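You operate a simulated robot arm through the tools that you are given. There is no shell and no other tool. Be economical: measure what you need, move in short steps, check, and stop when the job is done.

You are at the controls of a simulated two-armed robot. One attempt, no reset.

JOB
Give the oiler three strokes, then scrub the oil drip off the bench.
Fine: the pad is in the red drawer; put it back and shut the drawer. Set down upright: scrub pad. What is to be rubbed or washed off counts as gone when no trace of it is left.

It is judged by the outcome, as a careful person would: the job done as asked, and still so three seconds after it is handed in. It fails if anything else is knocked over, pushed out of place, dropped, spilled or broken.

ROBOT AND FRAMES
Two 7-joint arms with two-finger parallel grippers on one trunk, on a base that drives. Base frame: it is fixed to the floor where the robot stands at the start and does not move with it; the origin is under the middle of the robot, x ahead of it, y to its left, z up; the surface under the hand at the start is at about z = 0.8. Readings come in m, degrees, newtons and seconds.
The left shoulder is at the start at [0.05, 0.161, 1.198], the right one opposite. With the tool pointing down near the work surface each hand reaches from about 0.1 to 0.66 m from the robot's upright axis, wherever it stands, measured 20 degrees to its own side. Places, roughly: oil drip [0.6, 0, 0.8]; plunger of the oiler [0.6, -0.1, 0.9]; red drawer [0.6, 0.9, 0.5]; scrub pad (6x5x6 cm) [0.7, 1, 0.5]. Payload 3.43 kg a hand.
The TCP of each hand is the grasp point between the finger pads, 0.03 m short of the fingertips. In the tool frame z runs along the fingers and y along their closing line. The gripper opens to 0.094 m. The fingers are 0.028 m wide and 0.01 m thick; the gripper's body (0.05 by 0.096 m) begins 0.055 m behind the TCP.
Orientation is told as [roll, pitch, yaw] about the base's x, y, z axes, in that order, counted from this pose: with the fingers straight down and closing along the base's y, the tool's x points along the base's -x, its y along +y and its z along -z.

CONTROLS
- The arms move only by the tool jog_arm. It takes "left_plan", "right_plan" or both (then of equal length, played together; a hand with none holds still); each is a list of rows, each a list of 7 numbers: the gripper command, from -1 (shut) to 1 (fully open), values between in proportion, then the shift along the base's x, y, z in m, then the turn, a rotation vector about the base's x, y, z in degrees. In form: [[gripper, x, y, z, rx, ry, rz], ...]. A call has 1 to 20 rows; each row shifts and turns the commanded pose from where the row before left it. Rows are played at 5 a second. More than 0.05 m and 8.6 degrees between two rows, or a gripper value outside its range, and nothing of the call is played. A pose out of reach is approached as far as the arm can. The call stops where the force on the tool passes 40 N (or 10 N more than at its start, if that is more) or the arm is blocked; 0.2 s more then pass. Each finger travels about 0.045 m/s and halts on what it meets, pressing with about 37 N; the grip force reading is that of the motor and also rises with nothing between the fingers. The clock runs only during rows and for 0.2 s after the last one: add rows that do not move to give the fingers time. The reply holds the time, the measured pose of the TCP, the force on the tool along the base axes, the opening and the grip force, in the units named above and with some noise, with the torque about the TCP (base axes, N m) and any sound that the robot's microphone picked up.
- Cameras (640 x 400 px; columns grow to the right, rows downward): "scene" is now at [0.1337, 0.0361, 1.3443]; the picture's right is [0.35, -0.94, 0.00], its down [-0.37, -0.14, -0.92] and it looks along [0.86, 0.32, -0.40] (base axes); focal length 214 px, centre (320, 200). "left" rides on the left gripper at [0.076, -0.014, -0.102] in its tool frame; the picture's right is [0.18, 0.98, 0.00], its down [-0.75, 0.14, -0.64] and it looks along [-0.63, 0.12, 0.77] (tool axes); focal length 243 px, centre (320, 200). "right" rides on the right gripper at [0.076, 0.014, -0.103] in its tool frame; the picture's right is [-0.18, 0.98, 0.00], its down [-0.75, -0.14, -0.64] and it looks along [-0.63, -0.12, 0.77] (tool axes); focal length 243 px, centre (320, 200).
- snapshot(camera): a new picture of that camera. It takes no simulated time.
- raise_lower(by): slides the trunk up (or, below 0, down) by that many m; the arms and the scene camera ride with it, the base frame stays. It gives what a move gives, with no picture.
- drive_base(legs): drives the robot by 1 to 6 legs, each [ahead, left, turn to the left] in m, m and degrees, along the robot's own axes; the way and the turn of a leg run together, so that a leg with both is an arc; at most 1.5 m and 180 degrees a leg. The arms and the cameras ride along, it lands a little off, and it stops where it bumps. It gives what a move gives.
- head_to(pan, tilt): turns the head with the scene camera to pan (to the left, within 80 degrees either way) and tilt (down, from -29 to 69), counted from straight ahead of the robot. It gives what a move gives.
- locate(camera, pixels): there is no depth. For up to 12 entries [column, row, z] of the newest picture of that camera ("zoom" is the newest enlarged one), the place [x, y] in the base frame at which the ray of that pixel passes the height z, good to about 0.002 m, but the place of the scene camera against the robot may be out by one fixed shift of up to 0.012 m in any direction. It takes no simulated time.
- close_up(camera, box): a new picture of the part [left, top, right, bottom] of that camera's present view, enlarged. It takes no simulated time.
- hand_in(): hands the job in; it is judged then, once.

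Keep the steps short. Do not move on a guess: measure, check each grasp and each placing, and mend mistakes. In all there are 80 turns and 78 pictures (those below and enlarged ones count). Leave the grippers open and the arms clear of the work at the hand-in unless told otherwise, and finish with a single line.

The tools are called after "Call:" as a command line: name --argument value ..., lists and objects as JSON in quotes. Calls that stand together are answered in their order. jog_arm: Moves the arms, as the interface text tells. Its arguments: {"type":"object","properties":{"left_plan":{"type":"array","items":{"type":"array","items":{"type":"number"}}},"right_plan":{"type":"array","items":{"type":"array","items":{"type":"number"}}}},"required":[]} The other tools are called the same way: raise_lower (by) slides the trunk up or down; drive_base (legs) drives the base; head_to (pan, tilt) turns the head that bears the scene camera; snapshot (camera) takes a picture; locate (camera, pixels) gives the place at which the rays of pixels pass given heights; close_up (camera, box) takes an enlarged picture of a part of a camera's view; hand_in () hands the job in.

At the start:

```text
clock: 0.0
left_position: [0.3872, 0.4296, 1.2253]
left_tcp_rot: [-0.1, 0.0, 0.0]
left_contact_force: [-0.2, 0.3, -0.4]
left_torque: [-0.02, 0.02, 0.0]
left_width: 0.0939
left_grasp_force: 0.1
right_position: [0.2832, 0.0004, 1.2733]
right_tcp_rot: [0.0, 0.0, 0.0]
right_contact_force: [0.1, 1.1, 0.5]
right_torque: [0.01, 0.04, -0.01]
right_width: 0.0941
right_grasp_force: 0.1
trunk travel left (down, up): [-0.225, 0.042]
robot x, y, heading: [-0.0007, -0.0007, 0.0]
head pan, tilt: [20.2, 23.3]
```

scene: 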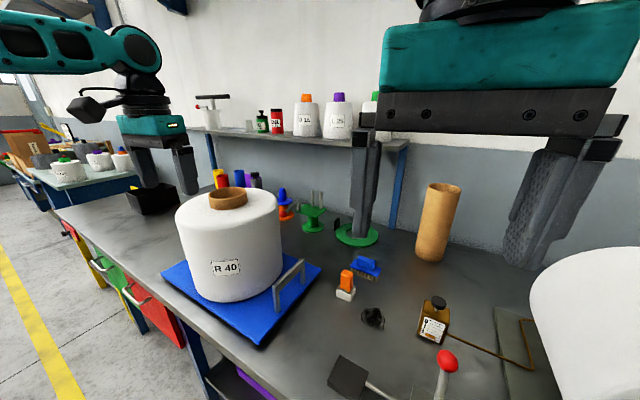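
right: 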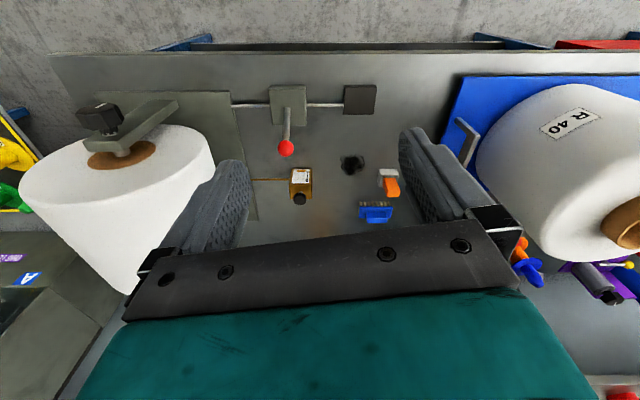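
left: 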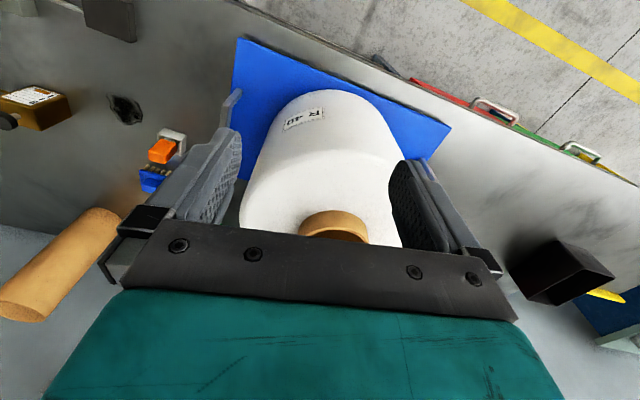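

I see the oiler (brown bottle with black cap near scene px (435,320)) and the dark drip near (372,317). I'll enlarge both and locate them.

Call:
close_up --camera "scene" --box '[310, 240, 470, 360]'

Call:
close_up --camera "right" --box '[220, 80, 420, 240]'

Call:
locate --camera "right" --pixels '[[300, 198, 0.88], [352, 163, 0.8], [285, 148, 0.85], [376, 213, 0.8], [388, 180, 0.8], [302, 172, 0.85]]'

```text
3.33 times, centred on (390, 300) of scene
```

zoom: 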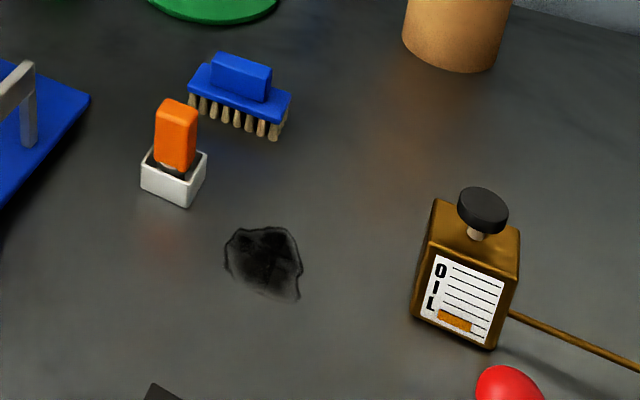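

```text
2.50 times, centred on (320, 160) of right
```

zoom: 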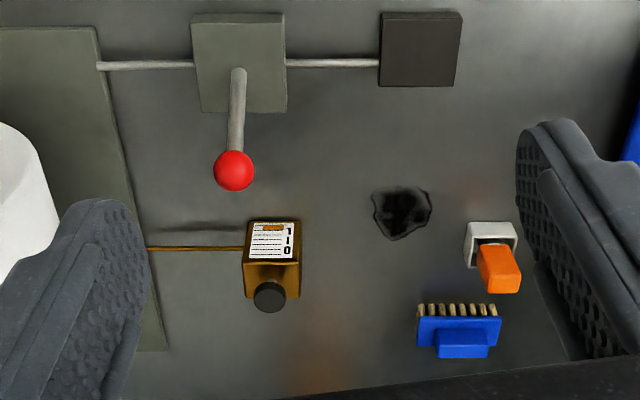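

```text
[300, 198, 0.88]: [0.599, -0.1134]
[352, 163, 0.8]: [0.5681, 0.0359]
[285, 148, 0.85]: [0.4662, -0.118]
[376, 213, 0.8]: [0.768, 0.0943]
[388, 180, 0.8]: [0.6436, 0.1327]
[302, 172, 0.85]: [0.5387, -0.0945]
```

The plunger is the black knob. I'll triangulate its place and height using both cameras.

Call:
locate --camera "scene" --pixels '[[438.9, 302, 0.86], [438.9, 302, 0.88], [438.9, 302, 0.9], [438.9, 302, 0.92], [369, 318, 0.8]]'

Call:
locate --camera "right" --pixels '[[300, 198.8, 0.86], [300, 198.8, 0.88], [300, 198.8, 0.9], [300, 198.8, 0.92], [353, 164, 0.8], [285, 147, 0.9]]'

```text
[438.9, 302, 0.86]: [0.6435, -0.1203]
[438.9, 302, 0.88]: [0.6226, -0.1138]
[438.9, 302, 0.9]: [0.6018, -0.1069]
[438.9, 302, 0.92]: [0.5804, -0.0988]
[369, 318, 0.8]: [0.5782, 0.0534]
```

```text
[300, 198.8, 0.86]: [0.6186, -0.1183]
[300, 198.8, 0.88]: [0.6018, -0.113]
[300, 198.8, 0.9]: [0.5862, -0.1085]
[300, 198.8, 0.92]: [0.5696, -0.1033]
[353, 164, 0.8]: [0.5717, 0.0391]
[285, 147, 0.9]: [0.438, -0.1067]
```

Plunger near (0.59,-0.11), about 0.89 high. Moving the right hand above it with fingers open for a closer look.

Call:
jog_arm --right_plan '[[1, 0.04, -0.014, -0.025, 0, 0, 0], [1, 0.04, -0.014, -0.025, 0, 0, 0], [1, 0.04, -0.014, -0.025, 0, 0, 0], [1, 0.04, -0.014, -0.025, 0, 0, 0], [1, 0.04, -0.014, -0.025, 0, 0, 0], [1, 0.04, -0.014, -0.025, 0, 0, 0], [1, 0.04, -0.014, -0.025, 0, 0, 0], [1, 0.025, -0.012, -0.025, 0, 0, 0], [1, 0, 0, 0, 0, 0, 0], [1, 0, 0, 0, 0, 0, 0]]'

Call:
snapshot --camera "right"

Call:
snapshot --camera "scene"

```text
clock: 2.2
left_position: [0.3859, 0.429, 1.2241]
left_tcp_rot: [0.0, -0.1, 0.0]
left_contact_force: [-0.1, -0.1, 0.1]
left_torque: [0.0, 0.0, -0.05]
left_width: 0.094
left_grasp_force: 0.2
right_position: [0.5896, -0.1102, 1.0707]
right_tcp_rot: [0.0, 0.0, 0.1]
right_contact_force: [-0.4, -0.5, 0.0]
right_torque: [0.01, 0.0, -0.01]
right_width: 0.0941
right_grasp_force: 0.2
trunk travel left (down, up): [-0.225, 0.042]
robot x, y, heading: [-0.004, 0.0008, 0.2]
head pan, tilt: [20.2, 23.3]
```

```text
72 pictures are left
```

right: 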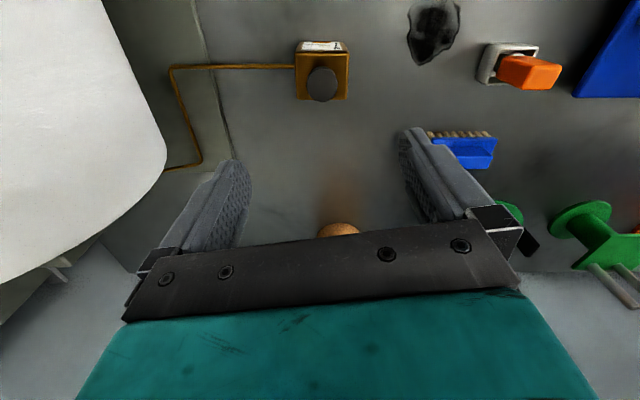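

```text
71 pictures are left
```

scene: 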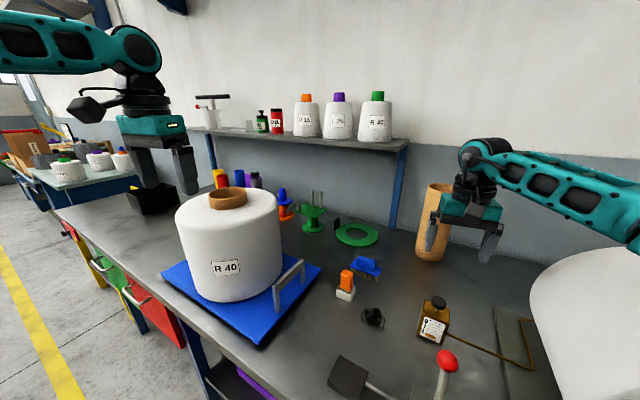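

Locating the knob centre (321,84) and drip (434,30), the tube base too.

Call:
locate --camera "right" --pixels '[[321, 84, 0.86], [321, 84, 0.88], [321, 84, 0.89], [321, 84, 0.9], [434, 30, 0.8], [340, 228, 0.95], [409, 45, 0.8], [461, 20, 0.8], [322, 46, 0.85], [170, 168, 0.8]]'

Call:
locate --camera "scene" --pixels '[[429, 258, 0.8], [439, 303, 0.86], [439, 303, 0.88], [439, 303, 0.9]]'

```text
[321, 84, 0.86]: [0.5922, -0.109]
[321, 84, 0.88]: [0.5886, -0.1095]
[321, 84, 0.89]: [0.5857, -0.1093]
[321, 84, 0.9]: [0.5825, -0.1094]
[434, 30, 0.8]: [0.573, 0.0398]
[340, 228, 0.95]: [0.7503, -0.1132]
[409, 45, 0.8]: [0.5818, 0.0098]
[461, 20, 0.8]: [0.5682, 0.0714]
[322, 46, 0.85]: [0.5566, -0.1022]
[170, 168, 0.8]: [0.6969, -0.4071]
```

```text
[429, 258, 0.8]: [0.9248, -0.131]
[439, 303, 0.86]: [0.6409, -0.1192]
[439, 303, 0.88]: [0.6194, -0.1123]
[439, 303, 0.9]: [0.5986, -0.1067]
```

Knob at about (0.583,-0.109), top ~0.905. Shut the fingers and go down to just above it.

Call:
jog_arm --right_plan '[[-1, -0.003, 0.0, 0, 0, 0, 0], [-1, -0.003, 0.001, 0, 0, 0, 0], [-1, 0, 0, 0, 0, 0, 0], [-1, 0, 0, 0, 0, 0, 0], [-1, 0, 0, 0, 0, 0, 0], [-1, 0, 0, -0.035, 0, 0, 0], [-1, 0, 0, -0.035, 0, 0, 0], [-1, 0, 0, -0.03, 0, 0, 0], [-1, 0, 0, 0, 0, 0, 0], [-1, 0, 0, 0, 0, 0, 0]]'

Call:
close_up --camera "scene" --box '[370, 220, 530, 350]'

Call:
snapshot --camera "right"

```text
clock: 4.4
left_position: [0.3868, 0.4268, 1.2248]
left_tcp_rot: [0.0, 0.0, 0.0]
left_contact_force: [0.0, -0.5, -1.0]
left_torque: [0.0, 0.0, 0.02]
left_width: 0.0939
left_grasp_force: 0.1
right_position: [0.5823, -0.1105, 0.9702]
right_tcp_rot: [0.0, 0.0, -0.1]
right_contact_force: [0.0, -0.6, -0.2]
right_torque: [0.01, 0.01, 0.0]
right_width: 0.0
right_grasp_force: 33.0
trunk travel left (down, up): [-0.225, 0.042]
robot x, y, heading: [-0.0013, 0.0002, -0.1]
head pan, tilt: [20.2, 23.3]
```

```text
3.08 times, centred on (450, 285) of scene
```

zoom: 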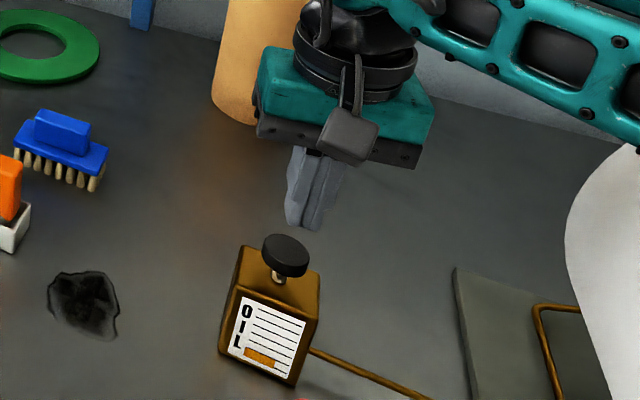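

```text
69 pictures are left
```

right: 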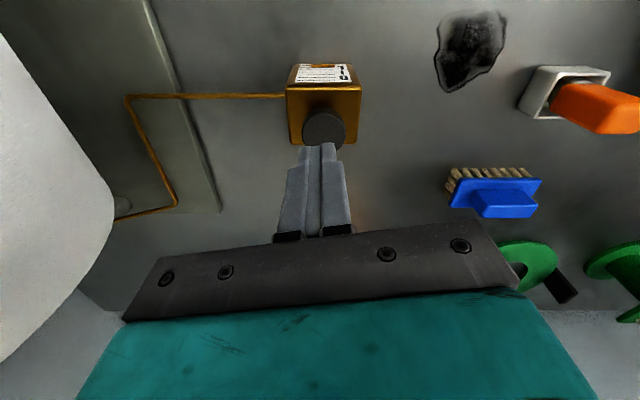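

Refining knob place with pixel (324,128) from this third height.

Call:
locate --camera "right" --pixels '[[324, 128, 0.87], [324, 128, 0.88], [324, 128, 0.89], [324, 128, 0.9], [324, 128, 0.91], [318, 145, 0.94]]'

```text
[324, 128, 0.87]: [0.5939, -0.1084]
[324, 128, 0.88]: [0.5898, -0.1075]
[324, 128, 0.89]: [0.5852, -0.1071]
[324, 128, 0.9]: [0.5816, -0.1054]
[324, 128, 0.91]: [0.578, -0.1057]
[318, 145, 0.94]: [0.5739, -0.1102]
```

Knob about (0.586,-0.108, top ~0.888). Shift slightly and descend gently toward contact.

Call:
jog_arm --right_plan '[[-1, 0.003, 0.002, -0.01, 0, 0, 0], [-1, 0, 0, -0.015, 0, 0, 0], [-1, 0, 0, -0.015, 0, 0, 0], [-1, 0, 0, -0.005, 0, 0, 0], [-1, 0, 0, -0.005, 0, 0, 0], [-1, 0, 0, -0.005, 0, 0, 0], [-1, 0, 0, 0, 0, 0, 0]]'

Call:
close_up --camera "scene" --box '[370, 220, 530, 350]'

```text
clock: 6.0
left_position: [0.383, 0.4353, 1.2226]
left_tcp_rot: [-0.4, -0.2, 0.1]
left_contact_force: [-0.2, -1.2, 0.1]
left_torque: [0.01, -0.01, -0.01]
left_width: 0.0941
left_grasp_force: 0.0
right_position: [0.5879, -0.0984, 0.9283]
right_tcp_rot: [0.0, -1.2, 0.0]
right_contact_force: [10.4, 5.0, 27.8]
right_torque: [0.14, 0.04, -0.06]
right_width: 0.0
right_grasp_force: 33.4
trunk travel left (down, up): [-0.225, 0.042]
robot x, y, heading: [-0.0025, 0.002, 0.1]
head pan, tilt: [20.2, 23.3]
heard: click
```

```text
3.08 times, centred on (450, 285) of scene
```

zoom: 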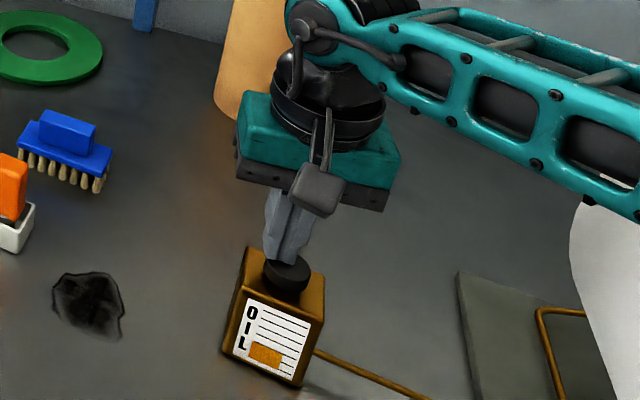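

A click: the plunger seems pressed, with 28 N upward. Rise 3 cm, and look at whether it came back.

Call:
jog_arm --right_plan '[[-1, 0, 0, 0.01, 0, 0, 0], [-1, 0, 0, 0.02, 0, 0, 0], [-1, 0, 0, 0.02, 0, 0, 0], [-1, 0, 0, 0, 0, 0, 0], [-1, 0, 0, 0, 0, 0, 0]]'

Call:
close_up --camera "scene" --box '[370, 220, 530, 350]'

Call:
snapshot --camera "right"

```text
clock: 7.2
left_position: [0.3867, 0.4297, 1.2236]
left_tcp_rot: [0.1, 0.0, 0.0]
left_contact_force: [-0.5, 0.9, 0.1]
left_torque: [-0.01, -0.01, 0.0]
left_width: 0.094
left_grasp_force: 0.1
right_position: [0.5841, -0.1073, 0.9662]
right_tcp_rot: [0.1, 0.0, 0.0]
right_contact_force: [0.3, -0.3, 0.1]
right_torque: [0.01, 0.02, -0.01]
right_width: 0.0
right_grasp_force: 33.2
trunk travel left (down, up): [-0.225, 0.042]
robot x, y, heading: [-0.004, -0.0012, 0.0]
head pan, tilt: [20.2, 23.3]
```

```text
3.08 times, centred on (450, 285) of scene
```

zoom: 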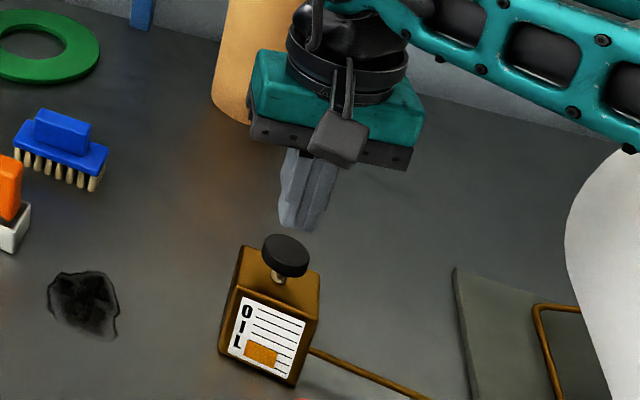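

```text
66 pictures are left
```

right: 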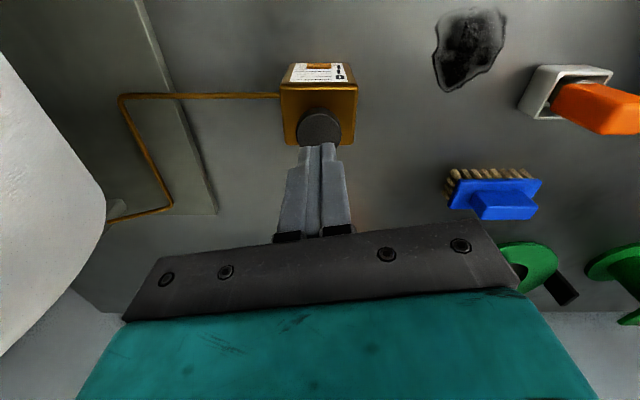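

The plunger springs back and one click was heard. Second stroke the same way, with release.

Call:
jog_arm --right_plan '[[-1, 0, 0, -0.015, 0, 0, 0], [-1, 0, 0, -0.015, 0, 0, 0], [-1, 0, 0, -0.01, 0, 0, 0], [-1, 0, 0, -0.005, 0, 0, 0], [-1, 0, 0, -0.005, 0, 0, 0], [-1, 0, 0, 0, 0, 0, 0]]'

Call:
jog_arm --right_plan '[[-1, 0, 0, 0.01, 0, 0, 0], [-1, 0, 0, 0.02, 0, 0, 0], [-1, 0, 0, 0.02, 0, 0, 0], [-1, 0, 0, 0, 0, 0, 0], [-1, 0, 0, 0, 0, 0, 0]]'

Call:
close_up --camera "scene" --box '[370, 220, 530, 350]'

```text
clock: 8.6
left_position: [0.3859, 0.4361, 1.2218]
left_tcp_rot: [-0.4, 0.0, 0.2]
left_contact_force: [-0.5, 0.0, -0.2]
left_torque: [0.02, 0.02, -0.02]
left_width: 0.0939
left_grasp_force: 0.1
right_position: [0.589, -0.0996, 0.9295]
right_tcp_rot: [-0.3, -1.2, 0.2]
right_contact_force: [-1.2, -1.9, 11.2]
right_torque: [-0.08, 0.21, 0.08]
right_width: 0.0001
right_grasp_force: 33.3
trunk travel left (down, up): [-0.225, 0.042]
robot x, y, heading: [0.0002, -0.0029, 0.1]
head pan, tilt: [20.2, 23.3]
heard: click
```

```text
clock: 9.8
left_position: [0.3868, 0.4293, 1.2239]
left_tcp_rot: [0.0, 0.0, -0.1]
left_contact_force: [0.2, -0.1, 0.9]
left_torque: [0.01, 0.02, -0.01]
left_width: 0.094
left_grasp_force: 0.1
right_position: [0.5851, -0.107, 0.9663]
right_tcp_rot: [0.1, 0.0, 0.0]
right_contact_force: [-0.2, -0.1, 1.1]
right_torque: [-0.03, 0.03, 0.02]
right_width: 0.0
right_grasp_force: 33.3
trunk travel left (down, up): [-0.225, 0.042]
robot x, y, heading: [0.0022, 0.0022, -0.1]
head pan, tilt: [20.2, 23.3]
```

```text
3.08 times, centred on (450, 285) of scene
```

zoom: 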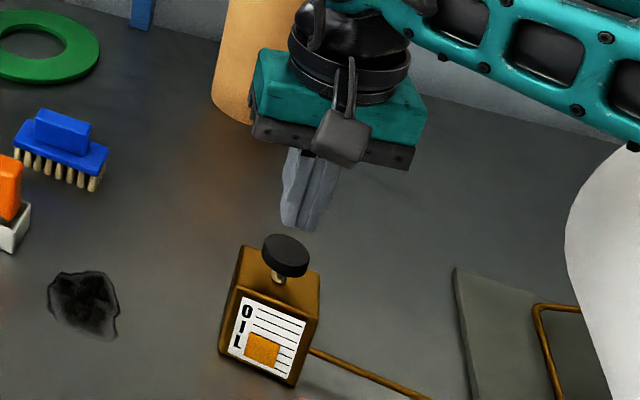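

Second click; the orange patch on the label grows with each stroke. Third stroke.

Call:
jog_arm --right_plan '[[-1, 0, 0, -0.015, 0, 0, 0], [-1, 0, 0, -0.015, 0, 0, 0], [-1, 0, 0, -0.01, 0, 0, 0], [-1, 0, 0, -0.005, 0, 0, 0], [-1, 0, 0, -0.005, 0, 0, 0], [-1, 0, 0, 0, 0, 0, 0]]'

Call:
jog_arm --right_plan '[[-1, 0, 0, 0.01, 0, 0, 0], [-1, 0, 0, 0.02, 0, 0, 0], [-1, 0, 0, 0.02, 0, 0, 0], [-1, 0, 0, 0.04, 0, 0, 0], [-1, 0, 0, 0.04, 0, 0, 0], [-1, 0, 0, 0.04, 0, 0, 0], [-1, 0, 0, 0, 0, 0, 0]]'

Call:
close_up --camera "scene" --box '[370, 220, 530, 350]'

```text
clock: 11.2
left_position: [0.385, 0.4333, 1.223]
left_tcp_rot: [-0.4, -0.1, 0.1]
left_contact_force: [-0.3, -0.2, -0.3]
left_torque: [0.02, 0.01, 0.02]
left_width: 0.0941
left_grasp_force: 0.1
right_position: [0.5897, -0.1022, 0.9285]
right_tcp_rot: [-0.3, -1.2, 0.1]
right_contact_force: [-0.4, -6.8, 15.9]
right_torque: [-0.18, 0.21, 0.13]
right_width: 0.0
right_grasp_force: 32.9
trunk travel left (down, up): [-0.225, 0.042]
robot x, y, heading: [0.0025, -0.0008, -0.0]
head pan, tilt: [20.2, 23.3]
heard: click
```

```text
clock: 12.8
left_position: [0.3878, 0.4296, 1.2233]
left_tcp_rot: [0.0, 0.0, -0.1]
left_contact_force: [0.0, -0.3, -0.9]
left_torque: [0.03, -0.03, 0.0]
left_width: 0.0942
left_grasp_force: 0.0
right_position: [0.5856, -0.1082, 1.0881]
right_tcp_rot: [0.2, 0.0, 0.0]
right_contact_force: [0.2, 0.1, 0.0]
right_torque: [0.02, 0.02, -0.02]
right_width: 0.0
right_grasp_force: 33.1
trunk travel left (down, up): [-0.225, 0.042]
robot x, y, heading: [-0.0018, 0.0009, -0.2]
head pan, tilt: [20.2, 23.3]
```

```text
3.08 times, centred on (450, 285) of scene
```

zoom: 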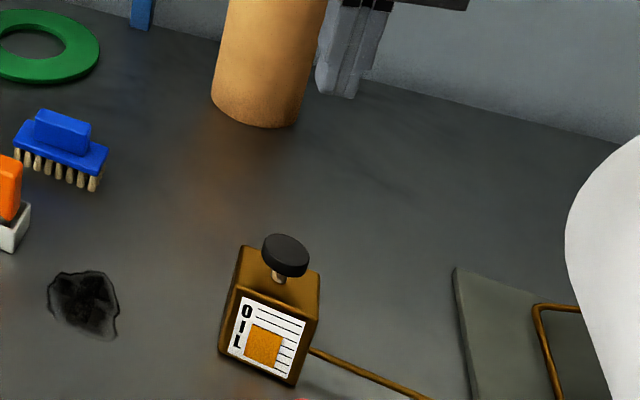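

Three clicks, three gauge steps. Retract the right hand to its start, pan the head left and look for the red drawer.

Call:
jog_arm --right_plan '[[-1, 0, 0, 0.04, 0, 0, 0], [-1, -0.04, 0.01, 0.025, 0, 0, 0], [-1, -0.04, 0.01, 0.025, 0, 0, 0], [-1, -0.04, 0.01, 0.025, 0, 0, 0], [-1, -0.04, 0.01, 0.025, 0, 0, 0], [0, -0.04, 0.01, 0.025, 0, 0, 0], [1, -0.045, 0, 0, 0, 0, 0], [1, -0.045, 0, 0, 0, 0, 0], [1, 0, 0, 0, 0, 0, 0]]'

Call:
head_to --pan 50 --tilt 35

Call:
snapshot --camera "scene"

Call:
snapshot --camera "left"

```text
clock: 14.8
left_position: [0.3867, 0.4299, 1.224]
left_tcp_rot: [0.0, 0.0, 0.1]
left_contact_force: [0.3, 0.6, 0.2]
left_torque: [0.01, 0.04, -0.03]
left_width: 0.094
left_grasp_force: 0.1
right_position: [0.2989, -0.0564, 1.2562]
right_tcp_rot: [-0.1, 0.0, 0.0]
right_contact_force: [0.4, -1.1, -0.3]
right_torque: [0.04, 0.03, 0.0]
right_width: 0.0852
right_grasp_force: 0.0
trunk travel left (down, up): [-0.225, 0.042]
robot x, y, heading: [-0.001, -0.0009, 0.2]
head pan, tilt: [20.2, 23.3]
```

```text
clock: 15.8
left_position: [0.3858, 0.4289, 1.2243]
left_tcp_rot: [0.0, 0.0, 0.0]
left_contact_force: [0.0, 0.3, 0.2]
left_torque: [-0.01, 0.03, 0.02]
left_width: 0.0939
left_grasp_force: 0.1
right_position: [0.2975, -0.0571, 1.2566]
right_tcp_rot: [0.0, -0.1, 0.0]
right_contact_force: [-0.4, 0.0, 0.1]
right_torque: [-0.01, -0.03, 0.0]
right_width: 0.0939
right_grasp_force: 0.0
trunk travel left (down, up): [-0.225, 0.042]
robot x, y, heading: [-0.0028, 0.0007, 0.1]
head pan, tilt: [50.0, 35.0]
```

```text
63 pictures are left
```

scene: 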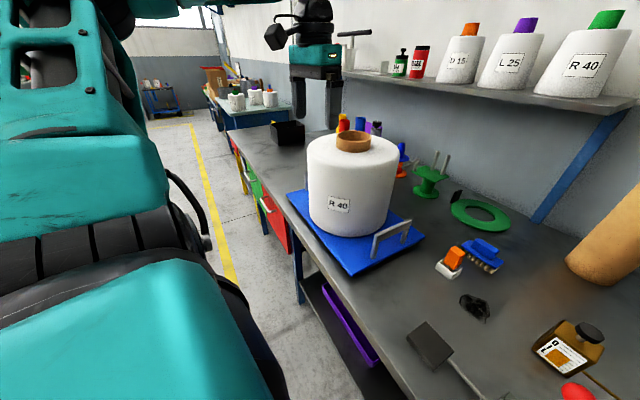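

```text
62 pictures are left
```

left: 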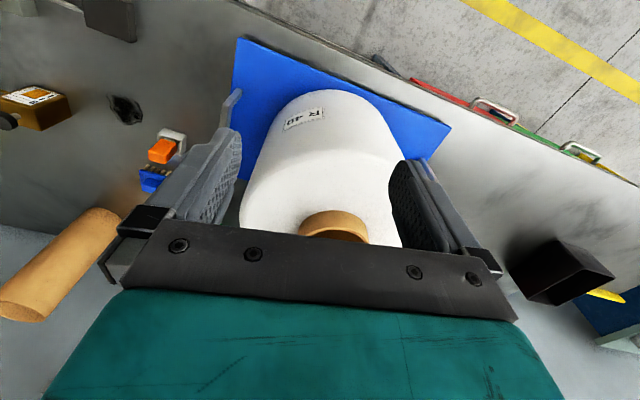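

Red drawer with its bar handle shows at left px (495,110). Locating it and the bench edge.

Call:
locate --camera "left" --pixels '[[420, 88, 0.8], [640, 188, 0.8], [496, 104, 0.62], [496, 104, 0.55], [477, 100, 0.62], [517, 116, 0.62], [415, 80, 0.65], [505, 120, 0.65]]'

Call:
locate --camera "scene" --pixels '[[264, 203, 0.62], [264, 203, 0.55], [290, 252, 0.5], [263, 187, 0.7], [300, 205, 0.8], [290, 252, 0.4]]'

Call:
close_up --camera "scene" --box '[210, 120, 330, 290]'

```text
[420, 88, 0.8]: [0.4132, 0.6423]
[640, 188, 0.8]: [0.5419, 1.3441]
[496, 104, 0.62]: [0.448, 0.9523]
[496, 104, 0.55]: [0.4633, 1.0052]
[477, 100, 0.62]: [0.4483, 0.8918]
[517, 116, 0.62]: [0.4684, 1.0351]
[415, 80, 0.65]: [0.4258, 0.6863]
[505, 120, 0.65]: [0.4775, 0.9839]
```

```text
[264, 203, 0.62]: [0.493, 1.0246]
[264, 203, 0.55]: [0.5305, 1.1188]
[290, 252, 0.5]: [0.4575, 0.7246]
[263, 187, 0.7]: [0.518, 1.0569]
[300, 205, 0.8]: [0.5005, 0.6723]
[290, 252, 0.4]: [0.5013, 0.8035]
```

```text
2.35 times, centred on (270, 205) of scene
```

zoom: 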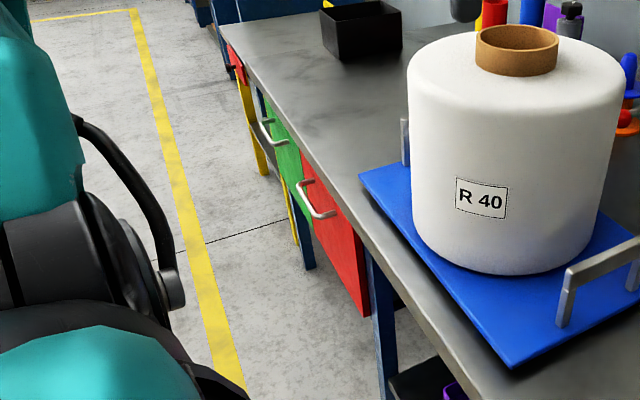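

The bench edge is turned about −10° near the drawers. I'll back off 0.3 m first (clear of the spool), go left 0.85 m and turn to face the drawer, then look.

Call:
drive_base --legs '[[-0.3, 0, 0], [0, 0.85, 0], [0, 0, -10]]'

Call:
head_to --pan 10 --tilt 40

Call:
snapshot --camera "scene"

Call:
snapshot --camera "left"

```text
clock: 26.0
left_position: [0.1704, 1.2167, 1.2228]
left_tcp_rot: [0.0, 0.0, -10.3]
left_contact_force: [0.6, 0.2, 0.2]
left_torque: [-0.01, 0.01, 0.0]
left_width: 0.0942
left_grasp_force: 0.0
right_position: [-0.0049, 0.7542, 1.2572]
right_tcp_rot: [0.0, 0.1, -10.3]
right_contact_force: [0.0, -0.9, 0.2]
right_torque: [0.01, -0.02, 0.01]
right_width: 0.0943
right_grasp_force: 0.1
trunk travel left (down, up): [-0.225, 0.042]
robot x, y, heading: [-0.288, 0.8647, -10.5]
head pan, tilt: [50.0, 35.0]
```

```text
clock: 27.1
left_position: [0.1711, 1.2178, 1.2244]
left_tcp_rot: [0.0, 0.0, -10.3]
left_contact_force: [0.0, -0.3, 0.2]
left_torque: [-0.04, 0.01, 0.03]
left_width: 0.0939
left_grasp_force: 0.0
right_position: [-0.0059, 0.7543, 1.2552]
right_tcp_rot: [0.0, 0.1, -10.4]
right_contact_force: [0.0, -0.1, -0.6]
right_torque: [0.03, 0.04, 0.02]
right_width: 0.0938
right_grasp_force: 0.1
trunk travel left (down, up): [-0.225, 0.042]
robot x, y, heading: [-0.2857, 0.8629, -10.3]
head pan, tilt: [10.0, 40.0]
```

```text
60 pictures are left
```

scene: 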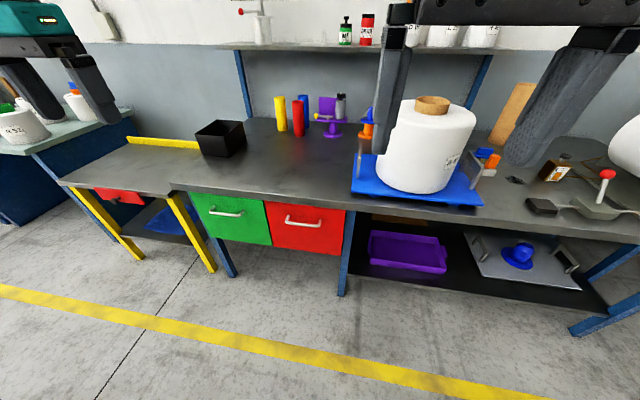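

```text
59 pictures are left
```

left: 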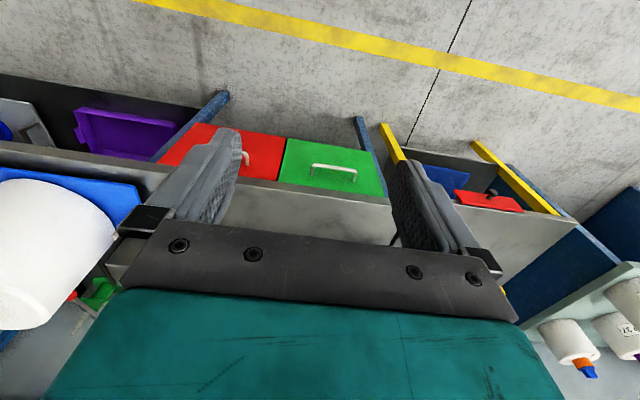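

Red drawer in front. I'll move the left hand right and lower to bring the handle into its view, and enlarge the scene view of the drawer.

Call:
jog_arm --left_plan '[[1, -0.01, -0.04, -0.02, 0, 0, 0], [1, -0.01, -0.04, -0.02, 0, 0, 0], [1, -0.01, -0.04, -0.02, 0, 0, 0], [1, -0.01, -0.04, -0.02, 0, 0, 0], [1, -0.01, -0.04, -0.02, 0, 0, 0], [1, 0, -0.02, -0.04, 0, 0, 0], [1, 0, 0, 0, 0, 0, 0], [1, 0, 0, 0, 0, 0, 0]]'

Call:
snapshot --camera "left"

Call:
close_up --camera "scene" --box '[180, 180, 360, 290]'

```text
clock: 28.9
left_position: [0.1216, 0.9952, 1.0846]
left_tcp_rot: [-0.1, -0.1, -10.2]
left_contact_force: [0.2, -0.3, -0.2]
left_torque: [0.03, 0.0, 0.01]
left_width: 0.0939
left_grasp_force: 0.0
right_position: [-0.0053, 0.7543, 1.2562]
right_tcp_rot: [0.1, -0.1, -10.4]
right_contact_force: [0.3, 0.0, -1.2]
right_torque: [0.0, 0.02, -0.02]
right_width: 0.0942
right_grasp_force: 0.0
trunk travel left (down, up): [-0.225, 0.042]
robot x, y, heading: [-0.2903, 0.8638, -10.5]
head pan, tilt: [10.0, 40.0]
```

```text
58 pictures are left
```

left: 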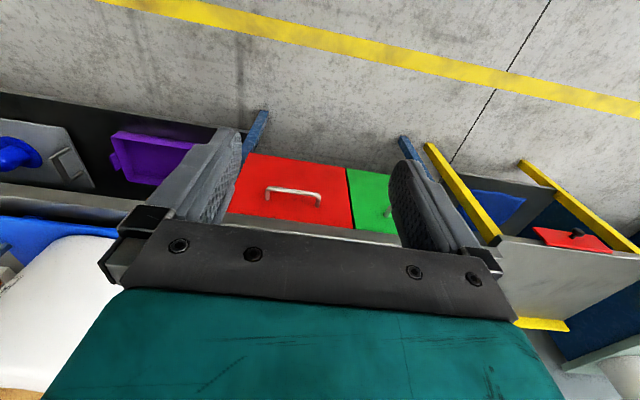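

```text
3.56 times, centred on (270, 235) of scene
```

zoom: 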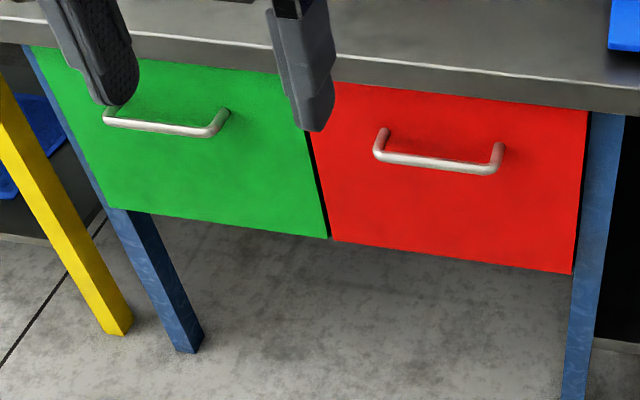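

Triangulating the bar: ends at left px (267,189),(319,200), scene zoom (385,157),(488,170).

Call:
locate --camera "left" --pixels '[[267, 189, 0.58], [319, 197, 0.58], [267, 189, 0.62], [319, 197, 0.62], [267, 189, 0.66], [319, 197, 0.66], [293, 190, 0.62], [350, 229, 0.8], [352, 228, 0.8], [245, 155, 0.5]]'

Call:
locate --camera "zoom" --pixels '[[385, 157, 0.58], [488, 170, 0.58], [385, 157, 0.62], [488, 170, 0.62], [385, 157, 0.66], [488, 170, 0.66], [586, 112, 0.76], [335, 243, 0.5], [450, 67, 0.8], [335, 83, 0.76]]'

```text
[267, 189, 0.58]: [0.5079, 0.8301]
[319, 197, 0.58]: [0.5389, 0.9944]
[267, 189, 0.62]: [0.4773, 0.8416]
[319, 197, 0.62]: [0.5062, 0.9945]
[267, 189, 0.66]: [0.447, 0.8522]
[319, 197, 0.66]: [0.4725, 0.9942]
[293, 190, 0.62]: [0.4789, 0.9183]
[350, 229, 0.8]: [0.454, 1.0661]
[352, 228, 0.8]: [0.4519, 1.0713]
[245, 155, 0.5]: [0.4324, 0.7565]
```

```text
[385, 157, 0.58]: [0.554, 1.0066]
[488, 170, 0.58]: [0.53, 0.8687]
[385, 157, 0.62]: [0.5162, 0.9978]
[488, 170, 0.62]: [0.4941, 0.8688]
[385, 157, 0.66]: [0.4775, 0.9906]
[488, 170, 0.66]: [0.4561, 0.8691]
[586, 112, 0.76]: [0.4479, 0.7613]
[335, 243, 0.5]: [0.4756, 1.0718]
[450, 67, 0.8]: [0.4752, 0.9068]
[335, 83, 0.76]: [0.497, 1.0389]
```

Bar centre is near (0.45,0.923,0.655), about 0.14 long. Lower the trunk 0.2 m, then yaw the left tool by 90° so the fingers can close vertically on the bar after pitching forward.

Call:
raise_lower --by -0.2

Call:
jog_arm --left_plan '[[1, 0, 0, 0, 0, 0, 8.5], [1, 0, 0, 0, 0, 0, 8.5], [1, 0, 0, 0, 0, 0, 8.5], [1, 0, 0, 0, 0, 0, 8.5], [1, 0, 0, 0, 0, 0, 8.5], [1, 0, 0, 0, 0, 0, 8.5], [1, 0, 0, 0, 0, 0, 8.5], [1, 0, 0, 0, 0, 0, 8.5], [1, 0, 0, 0, 0, 0, 8.5], [1, 0, 0, 0, 0, 0, 8.5], [1, 0, 0, 0, 0, 0, 5], [1, 0, 0, 0, 0, 0, 0], [1, 0, 0, 0, 0, 0, 0]]'

```text
clock: 31.1
left_position: [0.1211, 0.9956, 0.8846]
left_tcp_rot: [0.1, 0.0, -10.4]
left_contact_force: [-0.4, -0.2, -0.4]
left_torque: [-0.02, 0.02, -0.02]
left_width: 0.0938
left_grasp_force: 0.1
right_position: [-0.0053, 0.7532, 1.0564]
right_tcp_rot: [0.1, 0.0, -10.3]
right_contact_force: [-0.4, 0.3, -0.1]
right_torque: [0.0, -0.01, 0.0]
right_width: 0.0943
right_grasp_force: 0.1
trunk travel left (down, up): [-0.025, 0.242]
robot x, y, heading: [-0.29, 0.8635, -10.3]
head pan, tilt: [10.0, 40.0]
```

```text
clock: 33.9
left_position: [0.1212, 0.9947, 0.8844]
left_tcp_rot: [0.0, 0.0, 79.7]
left_contact_force: [0.2, 0.2, 0.5]
left_torque: [0.0, 0.0, 0.02]
left_width: 0.094
left_grasp_force: 0.0
right_position: [-0.0051, 0.7539, 1.056]
right_tcp_rot: [0.0, 0.1, -10.4]
right_contact_force: [0.0, -0.1, 0.3]
right_torque: [0.02, 0.01, 0.0]
right_width: 0.094
right_grasp_force: 0.1
trunk travel left (down, up): [-0.025, 0.242]
robot x, y, heading: [-0.2905, 0.864, -10.3]
head pan, tilt: [10.0, 40.0]
```

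Yaw reached. Now pitch the fingers forward 80° while lowering and advancing to a staging point in front of the handle.

Call:
jog_arm --left_plan '[[1, 0.018, -0.0045, -0.023, -1.44, -7.86, 0], [1, 0.018, -0.0045, -0.023, -1.44, -7.86, 0], [1, 0.018, -0.0045, -0.023, -1.44, -7.86, 0], [1, 0.018, -0.0045, -0.023, -1.44, -7.86, 0], [1, 0.018, -0.0045, -0.023, -1.44, -7.86, 0], [1, 0.018, -0.0045, -0.023, -1.44, -7.86, 0], [1, 0.018, -0.0045, -0.023, -1.44, -7.86, 0], [1, 0.018, -0.0045, -0.023, -1.44, -7.86, 0], [1, 0.018, -0.0045, -0.023, -1.44, -7.86, 0], [1, 0.018, -0.0045, -0.023, -1.44, -7.86, 0], [1, 0, 0, 0, 0, 0, 0], [1, 0, 0, 0, 0, 0, 0]]'

Call:
snapshot --camera "left"

Call:
snapshot --camera "scene"

```text
clock: 36.5
left_position: [0.3076, 1.1471, 0.9399]
left_tcp_rot: [-78.8, -0.2, 79.3]
left_contact_force: [0.5, -0.6, -0.4]
left_torque: [-0.01, 0.03, 0.03]
left_width: 0.0941
left_grasp_force: 0.1
left hand out of reach, approached as far as the arm can: row 3, 4, 5, 6, 7, 8, 9, 10
right_position: [-0.0053, 0.7543, 1.0559]
right_tcp_rot: [-0.1, 0.0, -10.4]
right_contact_force: [-0.5, 0.7, 0.3]
right_torque: [0.01, 0.01, -0.02]
right_width: 0.094
right_grasp_force: 0.0
trunk travel left (down, up): [-0.025, 0.242]
robot x, y, heading: [-0.2886, 0.8636, -10.3]
head pan, tilt: [10.0, 40.0]
```

```text
56 pictures are left
```

left: 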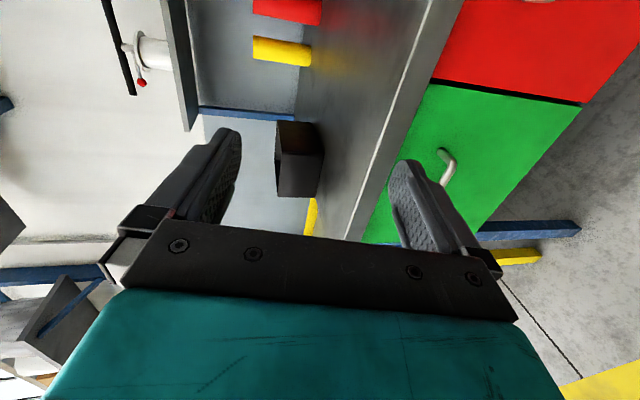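

```text
55 pictures are left
```

scene: 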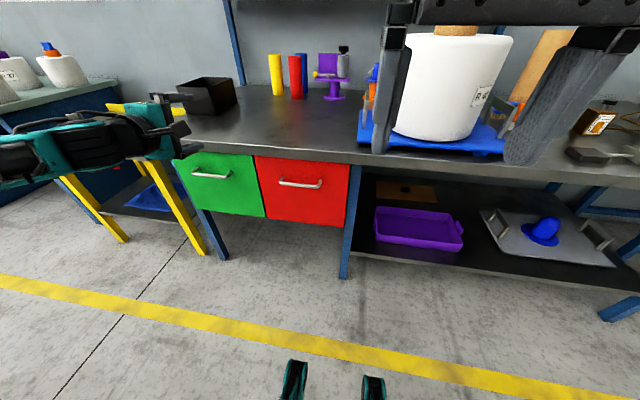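

The orientation was reached but the position wasn't (wrist limit with this yaw). I'll undo the pitch and go for the opposite yaw.

Call:
jog_arm --left_plan '[[1, -0.018, 0.0045, 0.023, 1.44, 7.86, 0], [1, -0.018, 0.0045, 0.023, 1.44, 7.86, 0], [1, -0.018, 0.0045, 0.023, 1.44, 7.86, 0], [1, -0.018, 0.0045, 0.023, 1.44, 7.86, 0], [1, -0.018, 0.0045, 0.023, 1.44, 7.86, 0], [1, -0.018, 0.0045, 0.023, 1.44, 7.86, 0], [1, -0.018, 0.0045, 0.023, 1.44, 7.86, 0], [1, -0.018, 0.0045, 0.023, 1.44, 7.86, 0], [1, -0.018, 0.0045, 0.023, 1.44, 7.86, 0], [1, -0.018, 0.0045, 0.023, 1.44, 7.86, 0], [1, 0, 0, 0, 0, 0, 0]]'

Call:
jog_arm --left_plan '[[1, 0, 0, 0, 0, 0, -8.5], [1, 0, 0, 0, 0, 0, -8.5], [1, 0, 0, 0, 0, 0, -8.5], [1, 0, 0, 0, 0, 0, -8.5], [1, 0, 0, 0, 0, 0, -8.5], [1, 0, 0, 0, 0, 0, -8.5], [1, 0, 0, 0, 0, 0, -8.5], [1, 0, 0, 0, 0, 0, -8.5], [1, 0, 0, 0, 0, 0, -8.5], [1, 0, 0, 0, 0, 0, -8.5], [1, 0, 0, 0, 0, 0, -8.5], [1, 0, 0, 0, 0, 0, -8.5], [1, 0, 0, 0, 0, 0, -8.5], [1, 0, 0, 0, 0, 0, -8.5], [1, 0, 0, 0, 0, 0, -8.5], [1, 0, 0, 0, 0, 0, -8.5], [1, 0, 0, 0, 0, 0, -8.5], [1, 0, 0, 0, 0, 0, -8.5], [1, 0, 0, 0, 0, 0, -8.5], [1, 0, 0, 0, 0, 0, -8.5]]'

```text
clock: 38.9
left_position: [0.1275, 1.1917, 1.168]
left_tcp_rot: [0.1, 0.0, 79.6]
left_contact_force: [-0.2, -0.4, -0.4]
left_torque: [0.01, -0.01, -0.01]
left_width: 0.0939
left_grasp_force: 0.1
right_position: [-0.0059, 0.7556, 1.056]
right_tcp_rot: [0.0, 0.0, -10.4]
right_contact_force: [0.5, 0.0, -0.9]
right_torque: [0.02, -0.03, -0.02]
right_width: 0.0941
right_grasp_force: 0.0
trunk travel left (down, up): [-0.025, 0.242]
robot x, y, heading: [-0.2861, 0.8642, -10.6]
head pan, tilt: [10.0, 40.0]
```

```text
clock: 43.0
left_position: [0.1275, 1.1924, 1.168]
left_tcp_rot: [0.0, 0.0, -90.5]
left_contact_force: [0.0, -0.5, 0.4]
left_torque: [-0.01, -0.02, -0.01]
left_width: 0.094
left_grasp_force: 0.0
right_position: [-0.0049, 0.754, 1.0566]
right_tcp_rot: [0.0, 0.0, -10.4]
right_contact_force: [-0.6, -0.5, 1.1]
right_torque: [0.01, -0.01, -0.01]
right_width: 0.0938
right_grasp_force: 0.1
trunk travel left (down, up): [-0.025, 0.242]
robot x, y, heading: [-0.2894, 0.863, -10.4]
head pan, tilt: [10.0, 40.0]
```

Reversed and yawed to −90. Finish the yaw and pitch forward, drifting gently lower.

Call:
jog_arm --left_plan '[[1, 0, 0, 0, 0, 0, -8.5], [1, 0, 0, 0, 0, 0, -1.4], [1, 0.01, 0, -0.02, -1.44, -7.86, 0], [1, 0.01, 0, -0.02, -1.44, -7.86, 0], [1, 0.01, 0, -0.02, -1.44, -7.86, 0], [1, 0.01, 0, -0.02, -1.44, -7.86, 0], [1, 0.01, 0, -0.02, -1.44, -7.86, 0], [1, 0.01, 0, -0.02, -1.44, -7.86, 0], [1, 0.01, 0, -0.02, -1.44, -7.86, 0], [1, 0.01, 0, -0.02, -1.44, -7.86, 0], [1, 0.01, 0, -0.02, -1.44, -7.86, 0], [1, 0, 0, 0, 0, 0, 0]]'

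Call:
jog_arm --left_plan '[[1, 0.01, -0.025, -0.03, 0, 0, 0], [1, 0.01, -0.025, -0.03, 0, 0, 0], [1, 0.01, -0.025, -0.03, 0, 0, 0], [1, 0.01, -0.025, -0.03, 0, 0, 0], [1, 0.01, -0.025, -0.03, 0, 0, 0], [1, 0.01, -0.025, -0.03, 0, 0, 0], [1, 0.01, -0.025, -0.03, 0, 0, 0], [1, 0.01, -0.025, -0.03, 0, 0, 0], [1, 0.01, -0.025, -0.03, 0, 0, 0], [1, 0, 0, -0.03, 0, 0, 0], [1, 0, 0, -0.03, 0, 0, 0]]'

Call:
snapshot --camera "scene"

```text
clock: 45.6
left_position: [0.217, 1.1906, 0.9877]
left_tcp_rot: [72.1, -0.2, -100.3]
left_contact_force: [-1.6, 0.1, -0.3]
left_torque: [-0.05, -0.03, -0.01]
left_width: 0.094
left_grasp_force: 0.0
right_position: [-0.0067, 0.7538, 1.0573]
right_tcp_rot: [0.1, 0.0, -10.4]
right_contact_force: [0.4, -0.3, 0.2]
right_torque: [-0.05, 0.0, 0.03]
right_width: 0.0938
right_grasp_force: 0.0
trunk travel left (down, up): [-0.025, 0.242]
robot x, y, heading: [-0.2844, 0.8633, -10.6]
head pan, tilt: [10.0, 40.0]
```

```text
clock: 48.0
left_position: [0.3077, 0.9644, 0.6581]
left_tcp_rot: [71.9, -0.2, -100.5]
left_contact_force: [0.5, -0.1, -0.7]
left_torque: [-0.02, 0.03, 0.01]
left_width: 0.094
left_grasp_force: 0.0
right_position: [-0.0048, 0.7546, 1.056]
right_tcp_rot: [0.0, 0.0, -10.4]
right_contact_force: [0.4, -0.3, 0.6]
right_torque: [0.02, 0.0, 0.02]
right_width: 0.0939
right_grasp_force: 0.1
trunk travel left (down, up): [-0.025, 0.242]
robot x, y, heading: [-0.2873, 0.8655, -10.4]
head pan, tilt: [10.0, 40.0]
```

```text
54 pictures are left
```

scene: 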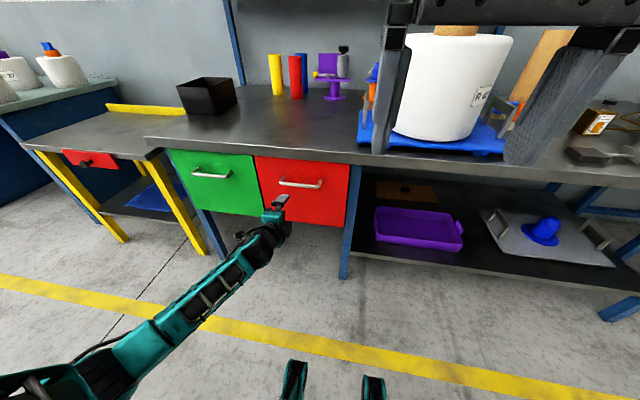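

All reachable with this yaw. The hand is in front of the handle; now a look from the left camera and an enlarged scene view.

Call:
snapshot --camera "left"

Call:
close_up --camera "scene" --box '[230, 140, 370, 240]'

```text
53 pictures are left
```

left: 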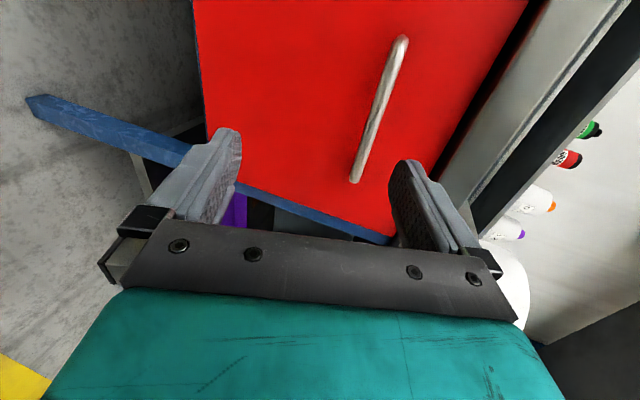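

```text
4.00 times, centred on (300, 190) of scene
```

zoom: 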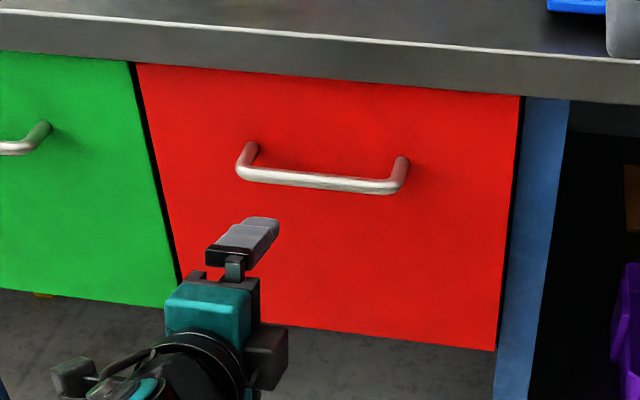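

Get the rays for bar ends (400,45),(356,178) and middle (378,112) at candidate heights.

Call:
locate --camera "left" --pixels '[[400, 45, 0.63], [400, 45, 0.65], [400, 45, 0.67], [356, 178, 0.63], [356, 178, 0.65], [356, 178, 0.67], [379, 110, 0.65], [379, 110, 0.66], [379, 110, 0.67]]'

Call:
locate --camera "zoom" --pixels '[[243, 175, 0.64], [398, 187, 0.64], [243, 175, 0.66], [398, 187, 0.66], [243, 175, 0.68], [398, 187, 0.68]]'

```text
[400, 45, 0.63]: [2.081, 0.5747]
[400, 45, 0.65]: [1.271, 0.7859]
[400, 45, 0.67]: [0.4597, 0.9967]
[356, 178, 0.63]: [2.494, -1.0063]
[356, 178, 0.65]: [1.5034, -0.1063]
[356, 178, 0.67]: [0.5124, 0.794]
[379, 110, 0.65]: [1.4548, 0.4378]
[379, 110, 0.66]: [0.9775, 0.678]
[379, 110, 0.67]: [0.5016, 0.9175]
```

```text
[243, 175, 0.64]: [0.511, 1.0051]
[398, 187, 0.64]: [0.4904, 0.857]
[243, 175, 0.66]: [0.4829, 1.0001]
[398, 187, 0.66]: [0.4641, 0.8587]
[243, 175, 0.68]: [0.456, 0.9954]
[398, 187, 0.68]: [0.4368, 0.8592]
```

Bar centre ≈ (0.451,0.922,0.671). Pitch a bit more to horizontal, narrow the fingers to ~6 cm and advance so that the bar lies 8 mm past the TCP.

Call:
jog_arm --left_plan '[[0.3, 0, 0, 0.0135, -1.26, -6.9, 0], [0.3, 0, 0, 0, -1.26, -6.9, 0], [0.3, 0.025, -0.0075, 0, 0, 0, 0], [0.3, 0.025, -0.0075, 0, 0, 0, 0], [0.3, 0.025, -0.0075, 0, 0, 0, 0], [0.3, 0.02, -0.0075, 0, 0, 0, 0], [0.3, 0, 0, 0, 0, 0, 0], [0.3, 0, 0, 0, 0, 0, 0]]'

Call:
snapshot --camera "left"

Call:
close_up --camera "scene" --box '[230, 140, 370, 240]'

```text
clock: 49.9
left_position: [0.4027, 0.9376, 0.6715]
left_tcp_rot: [85.9, -0.1, -100.4]
left_contact_force: [0.2, 0.5, -1.3]
left_torque: [0.03, -0.04, 0.01]
left_width: 0.0609
left_grasp_force: 0.2
right_position: [-0.0049, 0.7544, 1.0554]
right_tcp_rot: [0.0, 0.0, -10.6]
right_contact_force: [0.0, -0.2, 0.2]
right_torque: [0.02, 0.0, 0.03]
right_width: 0.094
right_grasp_force: 0.1
trunk travel left (down, up): [-0.025, 0.242]
robot x, y, heading: [-0.2874, 0.868, -10.5]
head pan, tilt: [10.0, 40.0]
```

```text
51 pictures are left
```

left: 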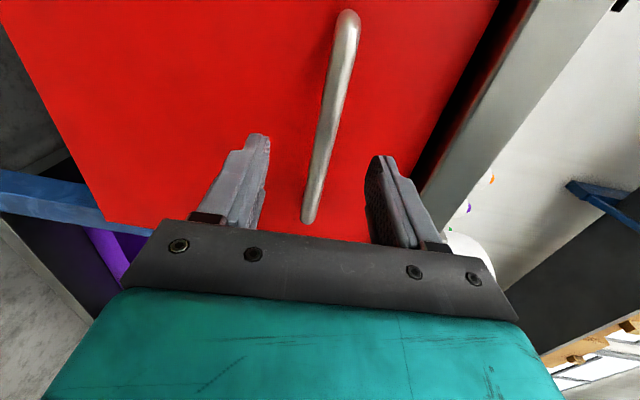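

```text
4.00 times, centred on (300, 190) of scene
```

zoom: 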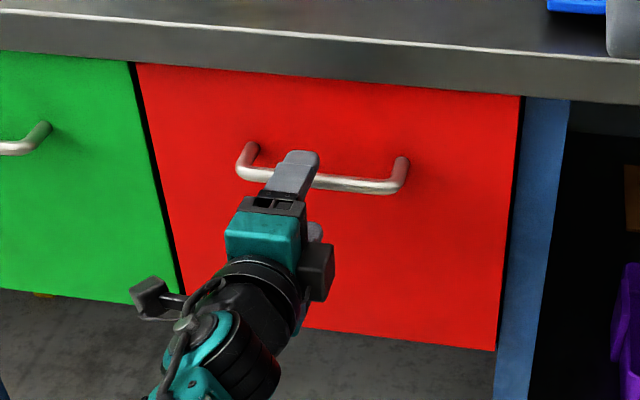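

The bar lies between the fingers. Advance 4 cm along the drawer's normal and close.

Call:
jog_arm --left_plan '[[0.3, 0.0197, -0.0036, 0, 0, 0, 0], [0.3, 0.0197, -0.0036, 0, 0, 0, 0], [0.3, 0, 0, 0, 0, 0, 0], [-1, 0, 0, 0, 0, 0, 0], [-1, 0, 0, 0, 0, 0, 0], [-1, 0, 0, 0, 0, 0, 0], [-1, 0, 0, 0, 0, 0, 0], [-1, 0, 0, 0, 0, 0, 0]]'

Call:
close_up --camera "scene" --box '[230, 140, 370, 240]'

```text
clock: 51.6
left_position: [0.4412, 0.9294, 0.6718]
left_tcp_rot: [85.9, -0.2, -100.5]
left_contact_force: [-5.2, 0.3, -0.4]
left_torque: [0.34, -0.08, -0.17]
left_width: 0.0138
left_grasp_force: 45.1
right_position: [-0.0063, 0.7538, 1.0565]
right_tcp_rot: [0.0, 0.0, -10.4]
right_contact_force: [-0.2, 0.5, 0.5]
right_torque: [0.01, 0.04, -0.01]
right_width: 0.0938
right_grasp_force: 0.1
trunk travel left (down, up): [-0.025, 0.242]
robot x, y, heading: [-0.2885, 0.8614, -10.5]
head pan, tilt: [10.0, 40.0]
```

```text
4.00 times, centred on (300, 190) of scene
```

zoom: 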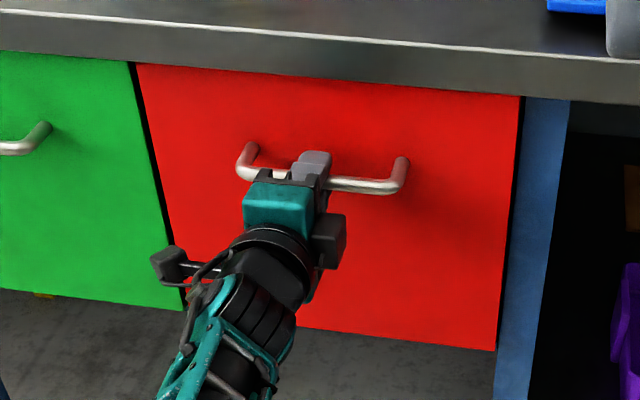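

Bar gripped (width 0.0138). Pull the drawer out by driving straight back 0.2 m and check.

Call:
drive_base --legs '[[-0.2, 0, 0]]'

Call:
snapshot --camera "scene"

```text
clock: 53.3
left_position: [0.2422, 0.9661, 0.6704]
left_tcp_rot: [85.9, -0.1, -100.3]
left_contact_force: [-2.4, -11.2, -2.1]
left_torque: [0.35, -0.04, -1.09]
left_width: 0.0136
left_grasp_force: 44.4
right_position: [-0.2037, 0.7912, 1.0568]
right_tcp_rot: [0.2, 0.0, -10.2]
right_contact_force: [-0.5, 0.1, 0.0]
right_torque: [0.01, -0.04, -0.01]
right_width: 0.0943
right_grasp_force: 0.0
trunk travel left (down, up): [-0.025, 0.242]
robot x, y, heading: [-0.4871, 0.8985, -10.0]
head pan, tilt: [10.0, 40.0]
```

```text
48 pictures are left
```

scene: 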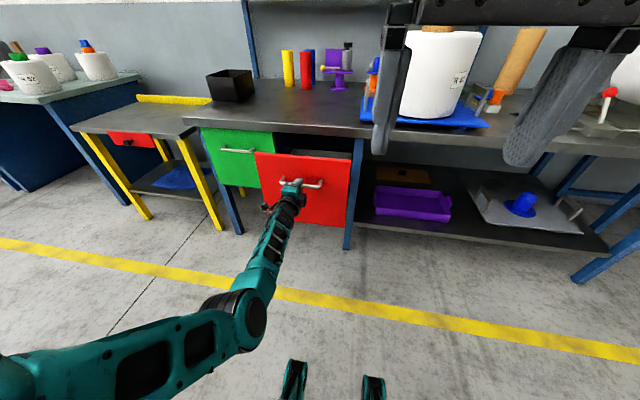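

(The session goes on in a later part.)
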